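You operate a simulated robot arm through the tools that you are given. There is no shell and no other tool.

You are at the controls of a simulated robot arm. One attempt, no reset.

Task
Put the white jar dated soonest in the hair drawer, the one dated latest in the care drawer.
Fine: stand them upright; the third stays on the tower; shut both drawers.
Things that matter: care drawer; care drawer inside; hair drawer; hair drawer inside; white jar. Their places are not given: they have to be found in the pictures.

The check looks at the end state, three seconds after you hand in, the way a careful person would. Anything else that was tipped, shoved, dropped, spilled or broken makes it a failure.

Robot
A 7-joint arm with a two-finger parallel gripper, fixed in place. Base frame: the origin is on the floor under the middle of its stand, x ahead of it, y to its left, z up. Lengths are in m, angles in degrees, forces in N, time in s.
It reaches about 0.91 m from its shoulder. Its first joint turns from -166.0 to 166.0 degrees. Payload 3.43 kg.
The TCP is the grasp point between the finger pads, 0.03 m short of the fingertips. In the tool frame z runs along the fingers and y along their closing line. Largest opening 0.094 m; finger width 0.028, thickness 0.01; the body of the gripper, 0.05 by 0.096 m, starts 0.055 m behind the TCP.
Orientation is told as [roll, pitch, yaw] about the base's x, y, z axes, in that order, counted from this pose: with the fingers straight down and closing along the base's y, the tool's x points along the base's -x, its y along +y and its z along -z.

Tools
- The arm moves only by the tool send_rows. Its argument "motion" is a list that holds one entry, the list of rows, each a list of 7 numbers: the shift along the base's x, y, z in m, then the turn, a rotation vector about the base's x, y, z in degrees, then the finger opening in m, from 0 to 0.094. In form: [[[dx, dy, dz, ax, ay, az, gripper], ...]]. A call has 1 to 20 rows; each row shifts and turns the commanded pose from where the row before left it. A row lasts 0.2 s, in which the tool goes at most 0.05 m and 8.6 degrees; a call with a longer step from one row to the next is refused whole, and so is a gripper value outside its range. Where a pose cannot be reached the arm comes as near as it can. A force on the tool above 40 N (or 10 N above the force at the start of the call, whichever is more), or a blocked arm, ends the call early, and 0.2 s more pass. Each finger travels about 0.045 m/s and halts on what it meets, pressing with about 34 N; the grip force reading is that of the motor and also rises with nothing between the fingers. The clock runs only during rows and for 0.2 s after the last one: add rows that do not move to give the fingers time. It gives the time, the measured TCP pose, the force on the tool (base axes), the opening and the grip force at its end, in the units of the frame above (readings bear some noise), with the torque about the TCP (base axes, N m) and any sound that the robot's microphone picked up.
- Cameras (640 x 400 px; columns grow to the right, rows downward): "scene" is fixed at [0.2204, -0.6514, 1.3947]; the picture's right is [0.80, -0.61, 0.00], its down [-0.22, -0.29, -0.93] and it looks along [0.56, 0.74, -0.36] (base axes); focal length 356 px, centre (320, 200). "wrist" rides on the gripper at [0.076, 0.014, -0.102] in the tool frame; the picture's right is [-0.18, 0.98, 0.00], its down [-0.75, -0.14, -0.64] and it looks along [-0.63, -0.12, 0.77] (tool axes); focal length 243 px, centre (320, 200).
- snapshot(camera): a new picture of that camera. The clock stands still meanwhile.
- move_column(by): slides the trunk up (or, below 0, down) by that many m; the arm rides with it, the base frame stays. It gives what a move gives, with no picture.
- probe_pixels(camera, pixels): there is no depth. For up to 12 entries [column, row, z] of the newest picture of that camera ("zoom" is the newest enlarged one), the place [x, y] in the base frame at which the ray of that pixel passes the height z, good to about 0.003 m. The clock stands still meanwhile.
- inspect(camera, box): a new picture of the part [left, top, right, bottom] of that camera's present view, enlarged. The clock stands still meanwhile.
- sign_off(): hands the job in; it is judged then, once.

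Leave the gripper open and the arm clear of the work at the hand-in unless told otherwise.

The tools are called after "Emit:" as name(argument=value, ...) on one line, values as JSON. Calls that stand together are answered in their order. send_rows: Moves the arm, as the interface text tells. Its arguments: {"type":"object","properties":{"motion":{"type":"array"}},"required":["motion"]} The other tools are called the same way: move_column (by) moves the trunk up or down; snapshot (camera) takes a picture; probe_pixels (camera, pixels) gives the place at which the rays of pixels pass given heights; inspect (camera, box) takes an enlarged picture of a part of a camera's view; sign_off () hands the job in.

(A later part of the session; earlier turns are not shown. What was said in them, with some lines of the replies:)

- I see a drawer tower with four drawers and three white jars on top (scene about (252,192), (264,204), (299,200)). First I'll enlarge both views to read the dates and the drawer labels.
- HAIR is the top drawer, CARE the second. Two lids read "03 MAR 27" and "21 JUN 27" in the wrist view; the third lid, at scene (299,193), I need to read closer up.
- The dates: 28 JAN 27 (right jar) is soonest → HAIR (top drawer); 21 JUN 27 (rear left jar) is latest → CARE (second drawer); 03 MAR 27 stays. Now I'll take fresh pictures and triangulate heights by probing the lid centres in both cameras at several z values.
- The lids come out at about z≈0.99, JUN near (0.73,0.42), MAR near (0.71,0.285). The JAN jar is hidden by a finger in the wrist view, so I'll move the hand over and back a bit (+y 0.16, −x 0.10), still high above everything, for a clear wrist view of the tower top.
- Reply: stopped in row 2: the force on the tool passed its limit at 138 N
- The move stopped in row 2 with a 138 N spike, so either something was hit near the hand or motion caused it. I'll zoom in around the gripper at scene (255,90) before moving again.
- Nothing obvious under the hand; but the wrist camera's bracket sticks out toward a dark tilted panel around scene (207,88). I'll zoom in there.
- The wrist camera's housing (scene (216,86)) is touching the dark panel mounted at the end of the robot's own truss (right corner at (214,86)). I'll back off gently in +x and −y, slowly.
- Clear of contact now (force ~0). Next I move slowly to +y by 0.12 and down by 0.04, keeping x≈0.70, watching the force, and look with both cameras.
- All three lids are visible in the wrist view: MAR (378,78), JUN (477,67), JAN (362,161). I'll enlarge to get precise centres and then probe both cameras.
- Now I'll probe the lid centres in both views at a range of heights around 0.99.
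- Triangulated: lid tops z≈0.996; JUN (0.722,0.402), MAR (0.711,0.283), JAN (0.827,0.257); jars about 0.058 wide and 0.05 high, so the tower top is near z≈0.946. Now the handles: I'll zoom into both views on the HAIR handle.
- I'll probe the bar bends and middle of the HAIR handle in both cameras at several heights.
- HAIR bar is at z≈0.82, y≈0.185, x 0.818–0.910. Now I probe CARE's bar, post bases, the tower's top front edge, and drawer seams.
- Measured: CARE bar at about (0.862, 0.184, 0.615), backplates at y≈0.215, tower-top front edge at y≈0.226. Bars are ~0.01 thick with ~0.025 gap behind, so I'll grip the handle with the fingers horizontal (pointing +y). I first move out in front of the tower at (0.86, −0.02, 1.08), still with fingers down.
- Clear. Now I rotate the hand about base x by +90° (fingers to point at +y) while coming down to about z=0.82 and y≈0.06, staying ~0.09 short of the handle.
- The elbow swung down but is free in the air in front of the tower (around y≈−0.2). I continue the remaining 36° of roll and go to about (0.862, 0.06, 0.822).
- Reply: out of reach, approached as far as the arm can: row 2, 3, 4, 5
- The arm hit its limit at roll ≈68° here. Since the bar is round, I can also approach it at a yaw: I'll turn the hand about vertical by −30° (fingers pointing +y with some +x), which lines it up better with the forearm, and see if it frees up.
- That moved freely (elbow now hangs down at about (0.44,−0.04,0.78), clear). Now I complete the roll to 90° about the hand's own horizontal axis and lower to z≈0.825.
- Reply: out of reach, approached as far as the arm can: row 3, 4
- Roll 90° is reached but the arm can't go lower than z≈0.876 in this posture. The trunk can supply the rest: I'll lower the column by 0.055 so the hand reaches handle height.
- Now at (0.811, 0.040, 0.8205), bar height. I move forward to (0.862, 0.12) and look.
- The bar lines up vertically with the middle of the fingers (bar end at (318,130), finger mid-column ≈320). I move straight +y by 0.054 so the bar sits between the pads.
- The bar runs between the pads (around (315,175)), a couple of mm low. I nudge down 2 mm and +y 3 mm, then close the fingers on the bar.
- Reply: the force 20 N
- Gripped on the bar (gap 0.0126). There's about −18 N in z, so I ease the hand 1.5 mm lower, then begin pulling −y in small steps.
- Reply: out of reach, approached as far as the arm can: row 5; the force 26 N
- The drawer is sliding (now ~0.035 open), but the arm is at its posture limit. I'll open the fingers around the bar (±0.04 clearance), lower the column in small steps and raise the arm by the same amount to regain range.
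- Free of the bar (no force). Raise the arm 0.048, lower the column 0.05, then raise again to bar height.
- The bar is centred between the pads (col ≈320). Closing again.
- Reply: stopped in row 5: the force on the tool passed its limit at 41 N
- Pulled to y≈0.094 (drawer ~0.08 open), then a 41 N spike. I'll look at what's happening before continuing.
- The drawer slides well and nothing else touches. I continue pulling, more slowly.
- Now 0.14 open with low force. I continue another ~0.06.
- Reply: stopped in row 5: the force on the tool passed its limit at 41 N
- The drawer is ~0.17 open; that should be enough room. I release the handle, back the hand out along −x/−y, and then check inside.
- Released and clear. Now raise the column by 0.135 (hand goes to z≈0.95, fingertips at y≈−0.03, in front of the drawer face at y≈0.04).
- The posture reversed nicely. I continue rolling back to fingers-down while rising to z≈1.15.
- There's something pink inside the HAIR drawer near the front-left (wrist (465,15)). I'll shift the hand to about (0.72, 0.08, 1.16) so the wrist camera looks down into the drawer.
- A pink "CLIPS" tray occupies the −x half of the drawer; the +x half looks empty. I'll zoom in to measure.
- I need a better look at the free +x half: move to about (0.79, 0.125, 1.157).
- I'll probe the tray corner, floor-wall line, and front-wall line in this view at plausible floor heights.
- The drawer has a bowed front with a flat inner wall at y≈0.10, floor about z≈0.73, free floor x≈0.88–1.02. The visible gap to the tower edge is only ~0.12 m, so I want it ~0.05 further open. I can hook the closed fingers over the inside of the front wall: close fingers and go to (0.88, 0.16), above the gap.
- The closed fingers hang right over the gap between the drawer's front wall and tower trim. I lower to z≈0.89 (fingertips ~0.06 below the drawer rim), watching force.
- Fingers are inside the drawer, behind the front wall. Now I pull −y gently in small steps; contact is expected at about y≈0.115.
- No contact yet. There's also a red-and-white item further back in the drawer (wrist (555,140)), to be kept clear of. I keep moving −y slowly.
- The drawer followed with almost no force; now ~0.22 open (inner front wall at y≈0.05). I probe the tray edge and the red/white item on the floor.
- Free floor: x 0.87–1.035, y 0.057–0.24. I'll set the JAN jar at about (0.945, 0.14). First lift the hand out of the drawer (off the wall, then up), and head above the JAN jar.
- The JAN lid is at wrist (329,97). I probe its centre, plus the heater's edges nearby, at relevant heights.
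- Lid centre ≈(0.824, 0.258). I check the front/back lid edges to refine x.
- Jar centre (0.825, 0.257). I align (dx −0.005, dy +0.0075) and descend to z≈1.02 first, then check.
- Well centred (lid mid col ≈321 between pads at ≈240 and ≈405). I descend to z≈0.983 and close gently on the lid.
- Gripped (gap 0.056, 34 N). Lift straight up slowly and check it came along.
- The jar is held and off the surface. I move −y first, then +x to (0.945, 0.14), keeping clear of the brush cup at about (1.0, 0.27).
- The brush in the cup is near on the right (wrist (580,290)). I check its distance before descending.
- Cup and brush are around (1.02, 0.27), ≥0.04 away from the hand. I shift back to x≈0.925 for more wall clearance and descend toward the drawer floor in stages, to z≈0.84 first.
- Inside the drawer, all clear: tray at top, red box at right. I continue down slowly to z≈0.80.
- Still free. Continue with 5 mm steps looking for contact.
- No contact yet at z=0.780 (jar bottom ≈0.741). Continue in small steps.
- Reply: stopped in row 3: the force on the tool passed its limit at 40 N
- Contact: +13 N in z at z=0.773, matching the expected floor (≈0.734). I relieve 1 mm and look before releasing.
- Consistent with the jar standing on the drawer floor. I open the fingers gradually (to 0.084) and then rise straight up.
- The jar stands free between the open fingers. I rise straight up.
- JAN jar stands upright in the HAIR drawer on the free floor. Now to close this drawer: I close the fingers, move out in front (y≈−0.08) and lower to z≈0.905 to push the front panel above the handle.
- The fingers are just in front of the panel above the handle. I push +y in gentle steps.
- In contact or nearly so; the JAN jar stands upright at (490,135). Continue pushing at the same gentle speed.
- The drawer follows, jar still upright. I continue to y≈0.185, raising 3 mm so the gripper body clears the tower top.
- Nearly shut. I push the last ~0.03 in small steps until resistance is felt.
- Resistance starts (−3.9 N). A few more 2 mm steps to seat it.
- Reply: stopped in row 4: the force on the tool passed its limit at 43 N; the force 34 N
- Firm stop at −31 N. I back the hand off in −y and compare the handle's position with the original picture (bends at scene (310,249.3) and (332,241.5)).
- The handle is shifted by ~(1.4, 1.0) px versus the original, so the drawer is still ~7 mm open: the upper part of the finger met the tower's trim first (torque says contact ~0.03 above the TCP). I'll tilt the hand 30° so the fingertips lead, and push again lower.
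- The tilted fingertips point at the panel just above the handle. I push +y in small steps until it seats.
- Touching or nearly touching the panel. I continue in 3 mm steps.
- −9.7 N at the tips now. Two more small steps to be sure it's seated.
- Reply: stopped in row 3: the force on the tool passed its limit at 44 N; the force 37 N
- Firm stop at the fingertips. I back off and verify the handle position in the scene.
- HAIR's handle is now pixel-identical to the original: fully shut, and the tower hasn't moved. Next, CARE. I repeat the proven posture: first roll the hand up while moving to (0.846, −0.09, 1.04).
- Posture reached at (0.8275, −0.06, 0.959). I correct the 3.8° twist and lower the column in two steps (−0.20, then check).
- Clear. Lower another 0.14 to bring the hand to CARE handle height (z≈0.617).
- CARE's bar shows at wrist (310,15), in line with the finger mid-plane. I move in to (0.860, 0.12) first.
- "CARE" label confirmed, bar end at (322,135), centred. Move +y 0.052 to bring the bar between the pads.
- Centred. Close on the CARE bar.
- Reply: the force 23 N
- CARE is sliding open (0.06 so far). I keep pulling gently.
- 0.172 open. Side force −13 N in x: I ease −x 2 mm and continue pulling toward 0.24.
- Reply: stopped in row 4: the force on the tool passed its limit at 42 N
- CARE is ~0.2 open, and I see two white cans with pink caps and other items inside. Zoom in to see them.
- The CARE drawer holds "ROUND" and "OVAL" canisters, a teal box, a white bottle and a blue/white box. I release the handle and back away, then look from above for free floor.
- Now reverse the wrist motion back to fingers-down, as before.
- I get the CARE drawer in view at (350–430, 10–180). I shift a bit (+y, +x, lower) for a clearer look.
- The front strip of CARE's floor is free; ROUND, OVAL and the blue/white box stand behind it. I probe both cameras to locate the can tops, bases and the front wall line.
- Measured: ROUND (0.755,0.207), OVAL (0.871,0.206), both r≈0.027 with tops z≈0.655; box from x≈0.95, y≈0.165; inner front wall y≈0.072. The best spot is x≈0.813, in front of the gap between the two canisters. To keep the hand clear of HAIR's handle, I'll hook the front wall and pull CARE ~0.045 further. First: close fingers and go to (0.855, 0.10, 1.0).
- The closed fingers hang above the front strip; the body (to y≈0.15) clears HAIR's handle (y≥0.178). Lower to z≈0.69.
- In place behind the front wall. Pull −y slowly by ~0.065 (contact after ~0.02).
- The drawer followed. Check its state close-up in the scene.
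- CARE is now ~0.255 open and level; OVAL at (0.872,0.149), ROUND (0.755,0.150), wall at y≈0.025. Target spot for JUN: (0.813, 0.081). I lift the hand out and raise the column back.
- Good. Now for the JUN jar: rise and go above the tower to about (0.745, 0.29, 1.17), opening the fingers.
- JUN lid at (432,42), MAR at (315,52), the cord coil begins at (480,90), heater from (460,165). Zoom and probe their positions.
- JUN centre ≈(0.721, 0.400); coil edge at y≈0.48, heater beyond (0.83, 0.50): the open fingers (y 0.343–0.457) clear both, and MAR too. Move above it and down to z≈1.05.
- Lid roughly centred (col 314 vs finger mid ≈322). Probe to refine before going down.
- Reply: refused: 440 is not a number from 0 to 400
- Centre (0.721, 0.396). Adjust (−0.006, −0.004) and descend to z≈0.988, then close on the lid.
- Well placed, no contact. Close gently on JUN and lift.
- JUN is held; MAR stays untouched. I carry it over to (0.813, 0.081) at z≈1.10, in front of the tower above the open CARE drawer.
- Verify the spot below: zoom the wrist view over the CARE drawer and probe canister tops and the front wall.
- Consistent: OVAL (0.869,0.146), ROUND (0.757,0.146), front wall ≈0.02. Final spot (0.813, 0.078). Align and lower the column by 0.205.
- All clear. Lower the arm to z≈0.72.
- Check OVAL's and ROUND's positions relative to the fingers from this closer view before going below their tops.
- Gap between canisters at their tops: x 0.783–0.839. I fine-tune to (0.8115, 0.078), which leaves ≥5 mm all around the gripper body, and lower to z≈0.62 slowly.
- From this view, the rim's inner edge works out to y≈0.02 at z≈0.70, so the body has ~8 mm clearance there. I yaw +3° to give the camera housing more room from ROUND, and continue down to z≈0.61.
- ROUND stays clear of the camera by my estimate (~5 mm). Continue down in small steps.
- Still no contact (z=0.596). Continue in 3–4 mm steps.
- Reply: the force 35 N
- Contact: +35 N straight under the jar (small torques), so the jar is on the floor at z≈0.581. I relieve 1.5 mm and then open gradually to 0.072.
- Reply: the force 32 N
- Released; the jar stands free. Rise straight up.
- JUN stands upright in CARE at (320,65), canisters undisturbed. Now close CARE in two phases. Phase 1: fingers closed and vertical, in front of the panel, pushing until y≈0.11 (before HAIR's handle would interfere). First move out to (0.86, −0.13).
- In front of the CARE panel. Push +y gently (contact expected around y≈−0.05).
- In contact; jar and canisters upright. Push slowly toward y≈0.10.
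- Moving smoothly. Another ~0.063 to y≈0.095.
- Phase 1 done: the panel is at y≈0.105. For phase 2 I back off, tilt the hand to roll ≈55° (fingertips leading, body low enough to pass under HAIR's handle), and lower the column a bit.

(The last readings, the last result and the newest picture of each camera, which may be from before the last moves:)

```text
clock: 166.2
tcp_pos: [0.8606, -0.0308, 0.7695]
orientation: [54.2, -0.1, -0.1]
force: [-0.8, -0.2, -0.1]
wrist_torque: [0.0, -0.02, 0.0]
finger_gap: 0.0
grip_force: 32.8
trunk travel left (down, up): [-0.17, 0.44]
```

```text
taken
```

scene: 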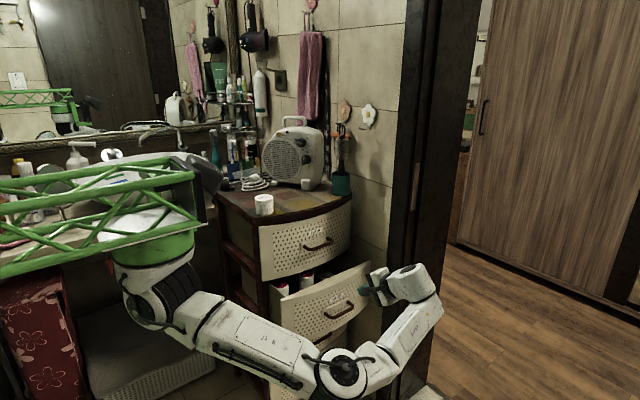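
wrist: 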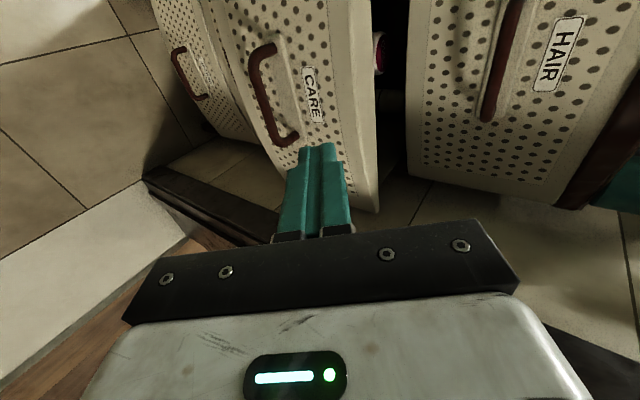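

Posture good. Lower the column 0.095 → TCP z≈0.675.

Emit:
move_column(by=-0.095)

Emit:
send_rows(motion=[[[0.0, 0.012, 0.0, 0, 0, 0, 0.0], [0.0, 0.02, 0.0, 0, 0, 0, 0.0], [0.0, 0.02, 0.0, 0, 0, 0, 0.0], [0.0, 0.015, 0.0, 0, 0, 0, 0.0], [0.0, 0.01, 0.0, 0, 0, 0, 0.0], [0.0, 0.008, 0.0, 0, 0, 0, 0.0]]])

Emit:
snapshot(camera="wrist")

Emit:
snapshot(camera="scene")

```text
clock: 167.5
tcp_pos: [0.8606, -0.0309, 0.6743]
orientation: [54.2, -0.1, 0.0]
force: [0.1, -0.3, 0.1]
wrist_torque: [0.01, -0.02, -0.02]
finger_gap: 0.0
grip_force: 32.7
trunk travel left (down, up): [-0.075, 0.535]
```

```text
clock: 168.9
tcp_pos: [0.8594, 0.054, 0.6742]
orientation: [54.0, 0.0, 0.0]
force: [-0.7, 0.0, -0.2]
wrist_torque: [0.0, 0.0, -0.02]
finger_gap: 0.0002
grip_force: 32.9
trunk travel left (down, up): [-0.075, 0.535]
```

```text
taken
```

wrist: 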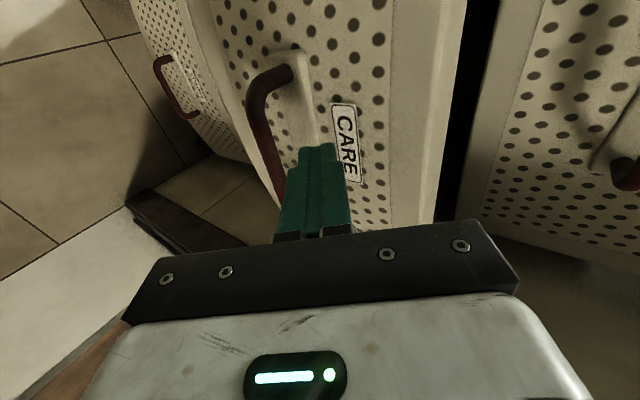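

```text
taken
```

scene: 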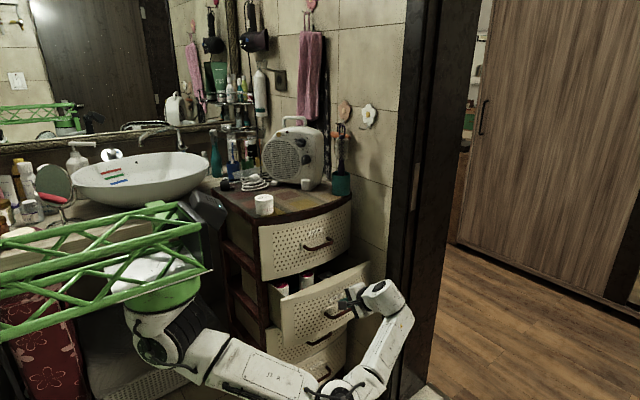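

Fingertips aim at the panel just above CARE's handle. Push +y gently.

Emit:
send_rows(motion=[[[0.0, 0.006, 0.0, 0, 0, 0, 0.0], [0.0, 0.006, 0.0, 0, 0, 0, 0.0], [0.0, 0.006, 0.0, 0, 0, 0, 0.0], [0.0, 0.006, 0.0, 0, 0, 0, 0.0], [0.0, 0.007, 0.0, 0, 0, 0, 0.0], [0.0, 0.007, 0.0, 0, 0, 0, 0.0], [0.0, 0.007, 0.0, 0, 0, 0, 0.0], [0.0, 0.007, 0.0, 0, 0, 0, 0.0], [0.0, 0.007, 0.0, 0, 0, 0, 0.0], [0.0, 0.007, 0.0, 0, 0, 0, 0.0], [0.0, 0.006, 0.0, 0, 0, 0, 0.0], [0.0, 0.004, 0.0, 0, 0, 0, 0.0]]])

Emit:
snapshot(camera="wrist")

Emit:
snapshot(camera="scene")

```text
clock: 171.5
tcp_pos: [0.8618, 0.1315, 0.673]
orientation: [54.1, 0.0, 0.0]
force: [-0.3, -0.7, 1.3]
wrist_torque: [0.0, -0.02, 0.0]
finger_gap: 0.0
grip_force: 32.7
trunk travel left (down, up): [-0.075, 0.535]
```

```text
taken
```

wrist: 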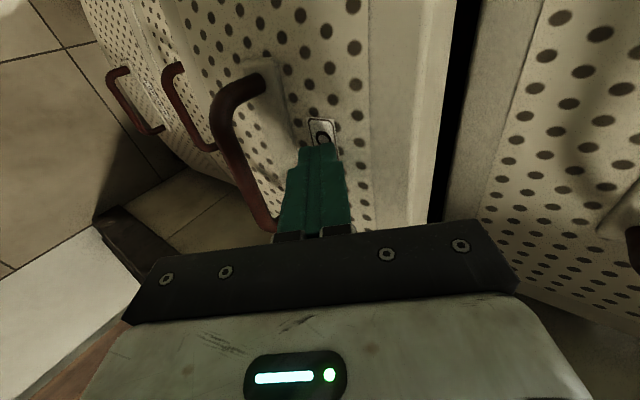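

```text
taken
```

scene: 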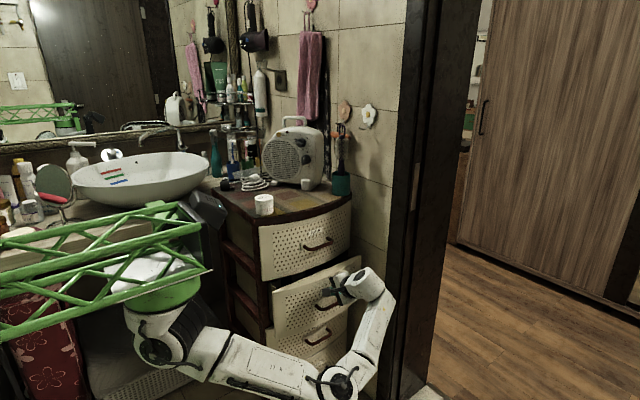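

Smooth. Continue the last ~0.06 in small steps.

Emit:
send_rows(motion=[[[0.0, 0.005, 0.0, 0, 0, 0, 0.0], [0.0, 0.007, 0.0, 0, 0, 0, 0.0], [0.0, 0.007, 0.0, 0, 0, 0, 0.0], [0.0, 0.007, 0.0, 0, 0, 0, 0.0], [0.0, 0.007, 0.0, 0, 0, 0, 0.0], [0.0, 0.006, 0.0, 0, 0, 0, 0.0], [0.0, 0.005, 0.0, 0, 0, 0, 0.0], [0.0, 0.004, 0.0, 0, 0, 0, 0.0]]])

Emit:
snapshot(camera="wrist")

Emit:
inspect(camera="scene", box=[240, 220, 400, 340])

```text
clock: 173.3
tcp_pos: [0.8605, 0.1778, 0.6742]
orientation: [54.1, 0.0, -0.1]
force: [0.2, -0.5, -0.2]
wrist_torque: [-0.02, 0.03, -0.01]
finger_gap: 0.0
grip_force: 33.0
trunk travel left (down, up): [-0.075, 0.535]
```

```text
taken
```

wrist: 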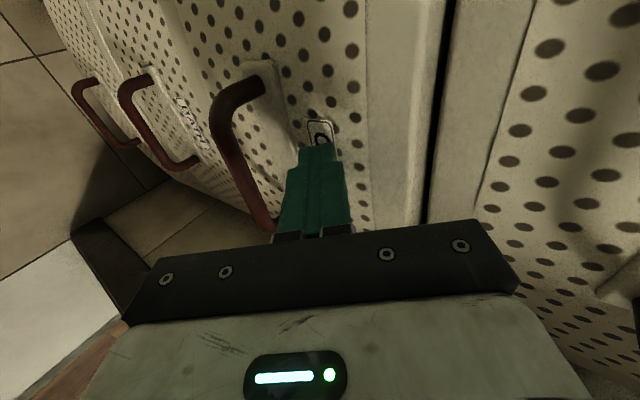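

```text
3.33 times, centred on (320, 280) of scene
```

zoom: 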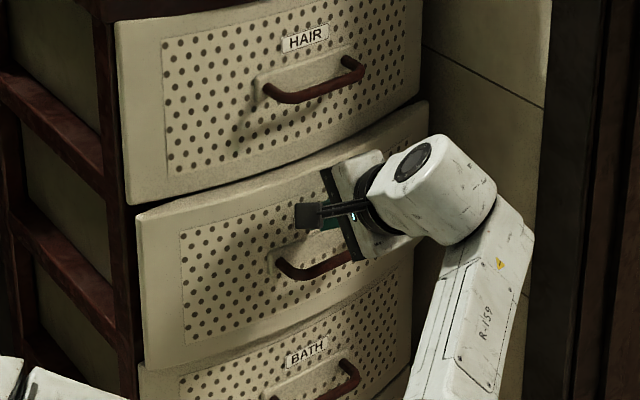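

Nearly shut (~0.02 to go). Continue in 3 mm steps until it seats.

Emit:
send_rows(motion=[[[0.0, 0.004, 0.0, 0, 0, 0, 0.0], [0.0, 0.004, 0.0, 0, 0, 0, 0.0], [0.0, 0.003, 0.0, 0, 0, 0, 0.0], [0.0, 0.003, 0.0, 0, 0, 0, 0.0], [0.0, 0.002, 0.0, 0, 0, 0, 0.0], [0.0, 0.0, 0.0, 0, 0, 0, 0.0]]])

```text
clock: 174.7
tcp_pos: [0.8597, 0.1949, 0.6735]
orientation: [54.1, 0.0, 0.0]
force: [-0.1, -0.7, -0.1]
wrist_torque: [-0.02, -0.01, -0.02]
finger_gap: 0.0
grip_force: 33.1
trunk travel left (down, up): [-0.075, 0.535]
```

Emit:
send_rows(motion=[[[0.0, 0.002, 0.0, 0, 0, 0, 0.0], [0.0, 0.002, 0.0, 0, 0, 0, 0.0], [0.0, 0.002, 0.0, 0, 0, 0, 0.0], [0.0, 0.002, 0.0, 0, 0, 0, 0.0], [0.0, 0.0, 0.0, 0, 0, 0, 0.0]]])

Emit:
inspect(camera="scene", box=[240, 220, 400, 340])

```text
clock: 175.6
tcp_pos: [0.8606, 0.1955, 0.6752]
orientation: [53.7, 0.3, 0.0]
force: [-18.0, -38.0, 3.3]
wrist_torque: [-0.25, 0.15, 0.23]
finger_gap: 0.0
grip_force: 32.5
trunk travel left (down, up): [-0.075, 0.535]
stopped in row 4: the force on the tool passed its limit at 44 N (the readings are from after the stop); the commanded pose is now the measured one
```

```text
3.33 times, centred on (320, 280) of scene
```

zoom: 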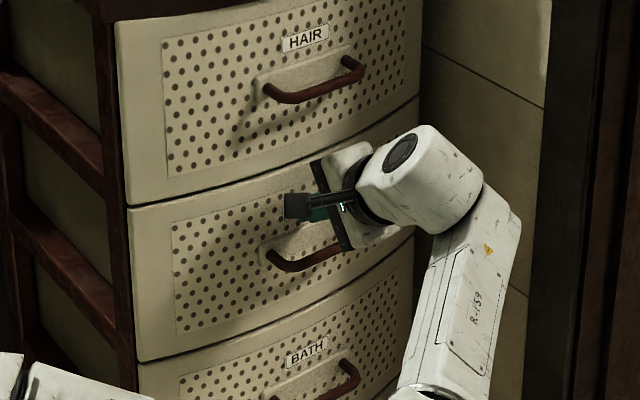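

Firm stop at the fingertips and the fronts look flush. Back away along −y and open the fingers.

Emit:
send_rows(motion=[[[0.0, -0.008, 0.0, 0, 0, 0, 0.0], [0.0, -0.02, 0.0, 0, 0, 0, 0.0], [0.0, -0.03, 0.0, 0, 0, 0, 0.0], [0.0, -0.03, 0.0, 0, 0, 0, 0.0], [0.0, -0.03, 0.0, 0, 0, 0, 0.03], [0.0, -0.03, 0.0, 0, 0, 0, 0.06], [0.0, -0.03, 0.0, 0, 0, 0, 0.094], [0.0, -0.03, 0.0, 0, 0, 0, 0.094], [0.0, -0.02, 0.0, 0, 0, 0, 0.094]]])

Emit:
move_column(by=0.3)

Emit:
snapshot(camera="scene")

Emit:
inspect(camera="scene", box=[285, 268, 349, 308])

Emit:
inspect(camera="scene", box=[285, 220, 349, 260])

```text
clock: 177.6
tcp_pos: [0.8585, -0.0285, 0.6736]
orientation: [53.9, 0.2, 0.2]
force: [-0.4, 0.4, 0.4]
wrist_torque: [0.0, -0.03, -0.02]
finger_gap: 0.094
grip_force: 0.1
trunk travel left (down, up): [-0.075, 0.535]
```

```text
clock: 180.6
tcp_pos: [0.8594, -0.0285, 0.9741]
orientation: [53.8, 0.2, 0.1]
force: [-0.4, -0.3, 1.0]
wrist_torque: [0.0, -0.03, 0.0]
finger_gap: 0.0938
grip_force: 0.1
trunk travel left (down, up): [-0.375, 0.235]
```

```text
taken
```

scene: 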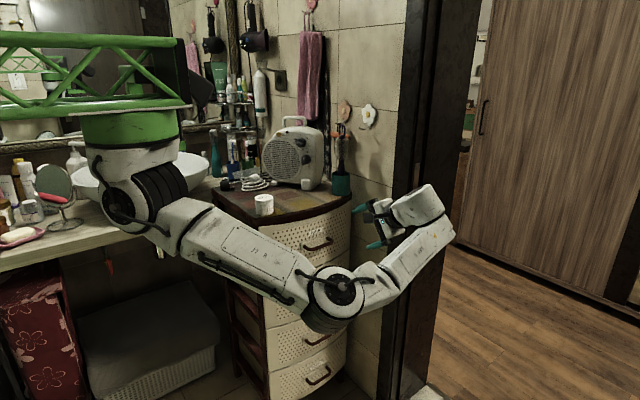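

```text
10.00 times, centred on (317, 288) of scene
```

zoom: 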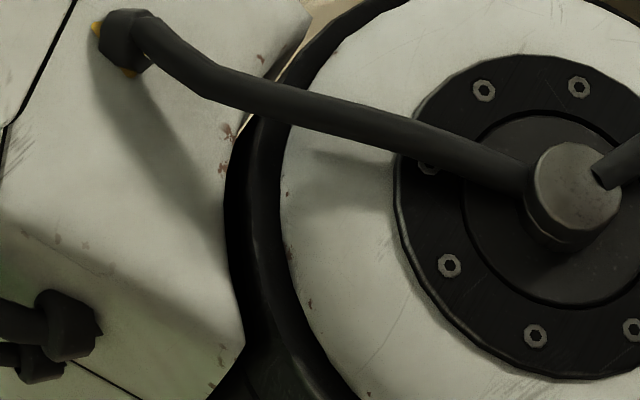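

```text
10.00 times, centred on (317, 240) of scene
```

zoom: 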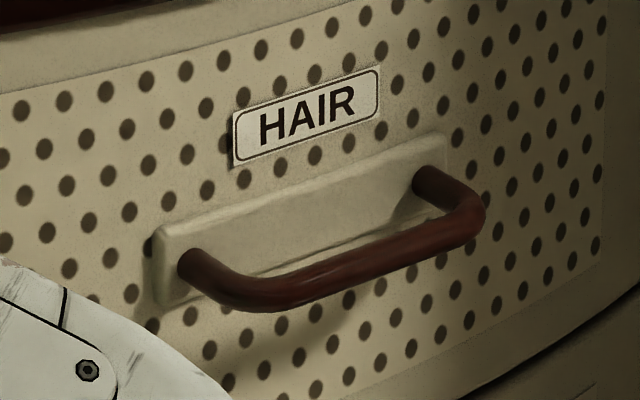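

HAIR is still exactly shut. The elbow hides CARE now; I return the hand to fingers-down, rising to z≈1.12, which lifts the elbow out of view.

Emit:
send_rows(motion=[[[0.0, 0.0, 0.015, -6, 0, 0, 0.094], [-0.003, 0.002, 0.02, -8, 0, 0, 0.094], [-0.005, 0.002, 0.022, -8, 0, 0, 0.094], [-0.008, 0.002, 0.022, -8, 0, 0, 0.094], [-0.01, 0.002, 0.022, -8, 0, 0, 0.094], [-0.01, 0.002, 0.022, -8, 0, 0, 0.094], [-0.01, 0.002, 0.022, -7.8, 0, 0, 0.094], [-0.005, 0.0, 0.01, 0, 0, 0, 0.094]]])

Emit:
snapshot(camera="scene")

Emit:
inspect(camera="scene", box=[285, 268, 349, 308])

Emit:
snapshot(camera="wrist")

```text
clock: 182.4
tcp_pos: [0.8067, -0.0171, 1.1296]
orientation: [-0.1, 0.2, -0.1]
force: [-0.2, -0.2, -0.6]
wrist_torque: [-0.02, -0.01, 0.02]
finger_gap: 0.094
grip_force: 0.1
trunk travel left (down, up): [-0.375, 0.235]
```

```text
taken
```

scene: 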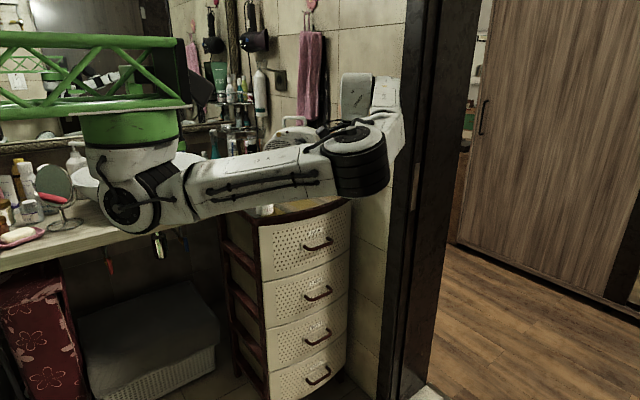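

```text
10.00 times, centred on (317, 288) of scene
```

zoom: 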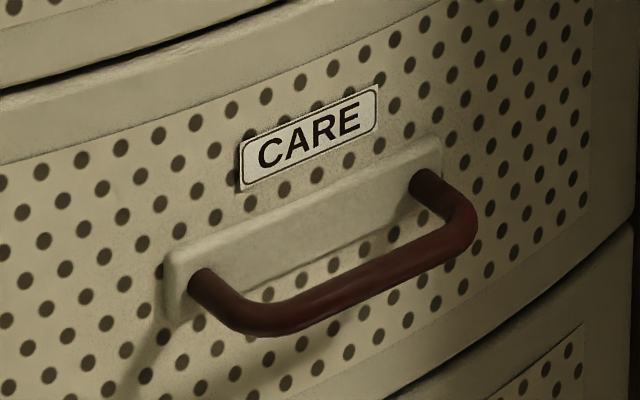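

```text
taken
```

wrist: 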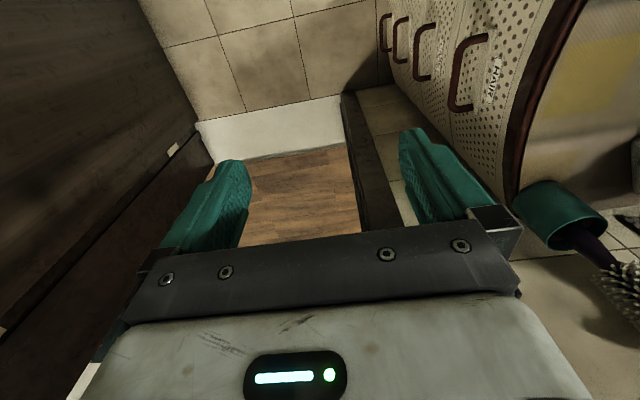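

CARE's handle is also pixel-identical to the original: fully shut. I'll move the arm up and back to about (0.70, 0.10, 1.22) and check the MAR jar and tower top.

Emit:
send_rows(motion=[[[-0.01, 0.01, 0.01, 0, 0, 0, 0.094], [-0.018, 0.02, 0.015, 0, 0, 0, 0.094], [-0.018, 0.02, 0.015, 0, 0, 0, 0.094], [-0.018, 0.02, 0.015, 0, 0, 0, 0.094], [-0.018, 0.02, 0.015, 0, 0, 0, 0.094], [-0.012, 0.02, 0.01, 0, 0, 0, 0.094], [-0.008, 0.01, 0.01, 0, 0, 0, 0.094]]])

Emit:
snapshot(camera="wrist")

Emit:
snapshot(camera="scene")

Emit:
inspect(camera="scene", box=[220, 160, 370, 260])

```text
clock: 184.0
tcp_pos: [0.7062, 0.1028, 1.2212]
orientation: [0.0, 0.2, -0.1]
force: [-0.2, -0.3, 0.0]
wrist_torque: [-0.04, -0.01, 0.0]
finger_gap: 0.094
grip_force: 0.0
trunk travel left (down, up): [-0.375, 0.235]
```

```text
taken
```

wrist: 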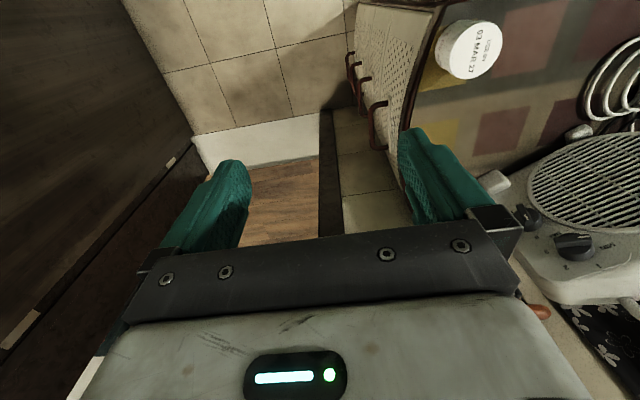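

```text
taken
```

scene: 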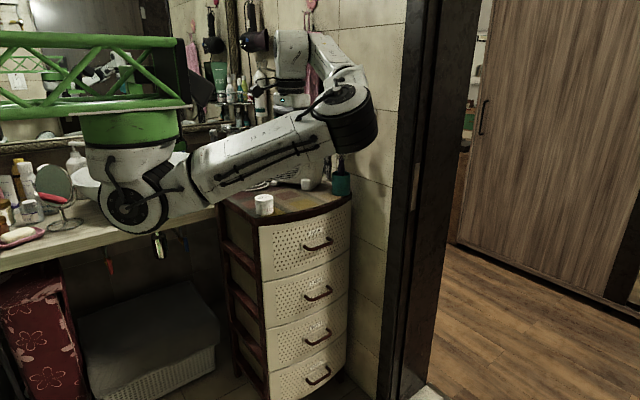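

```text
4.00 times, centred on (295, 210) of scene
```

zoom: 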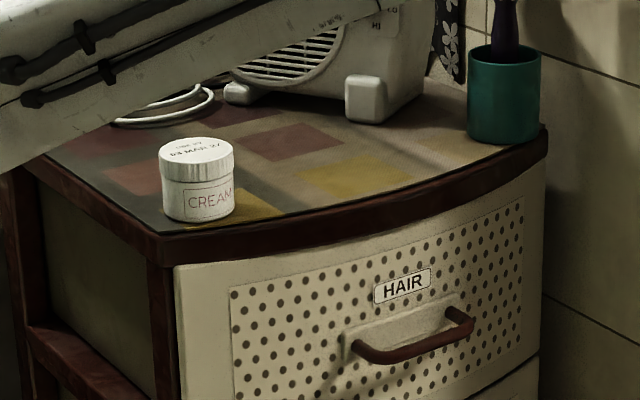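

Everything checks out: MAR (03 MAR 27) stands where it was on the tower. JAN is in the shut HAIR drawer and JUN in the shut CARE drawer; both were upright when last seen, before the drawers closed. The heater, cup and brush are undisturbed, and the gripper is open and clear. I'm handing in.

Emit:
sign_off()

```text
The job is handed in.
```

The job is handed in. Both jars are in their drawers, and both drawers are shut.

- **Hair drawer:** holds the jar dated 28 JAN 27, the soonest. It stood upright on the drawer floor when I last saw it, partway through closing.
- **Care drawer:** holds the jar dated 21 JUN 27, the latest. It stood upright in front of the two canisters when last seen. They hadn't moved.
- **On the tower:** the jar dated 03 MAR 27 stayed where it was.

I couldn't see inside the drawers once they were shut. I pushed both shut slowly, and both handles ended up exactly where they were in the first picture.

- **Early bump:** the wrist camera hit the dark panel on the robot's own truss, with a 138 N spike. I saw no damage.
- **Hair drawer trim:** on the first push to close it, a finger pressed on the tower's trim with about 30 N. The tower didn't move, and a second push shut the drawer fully.

The gripper is open and the arm is clear of the tower.
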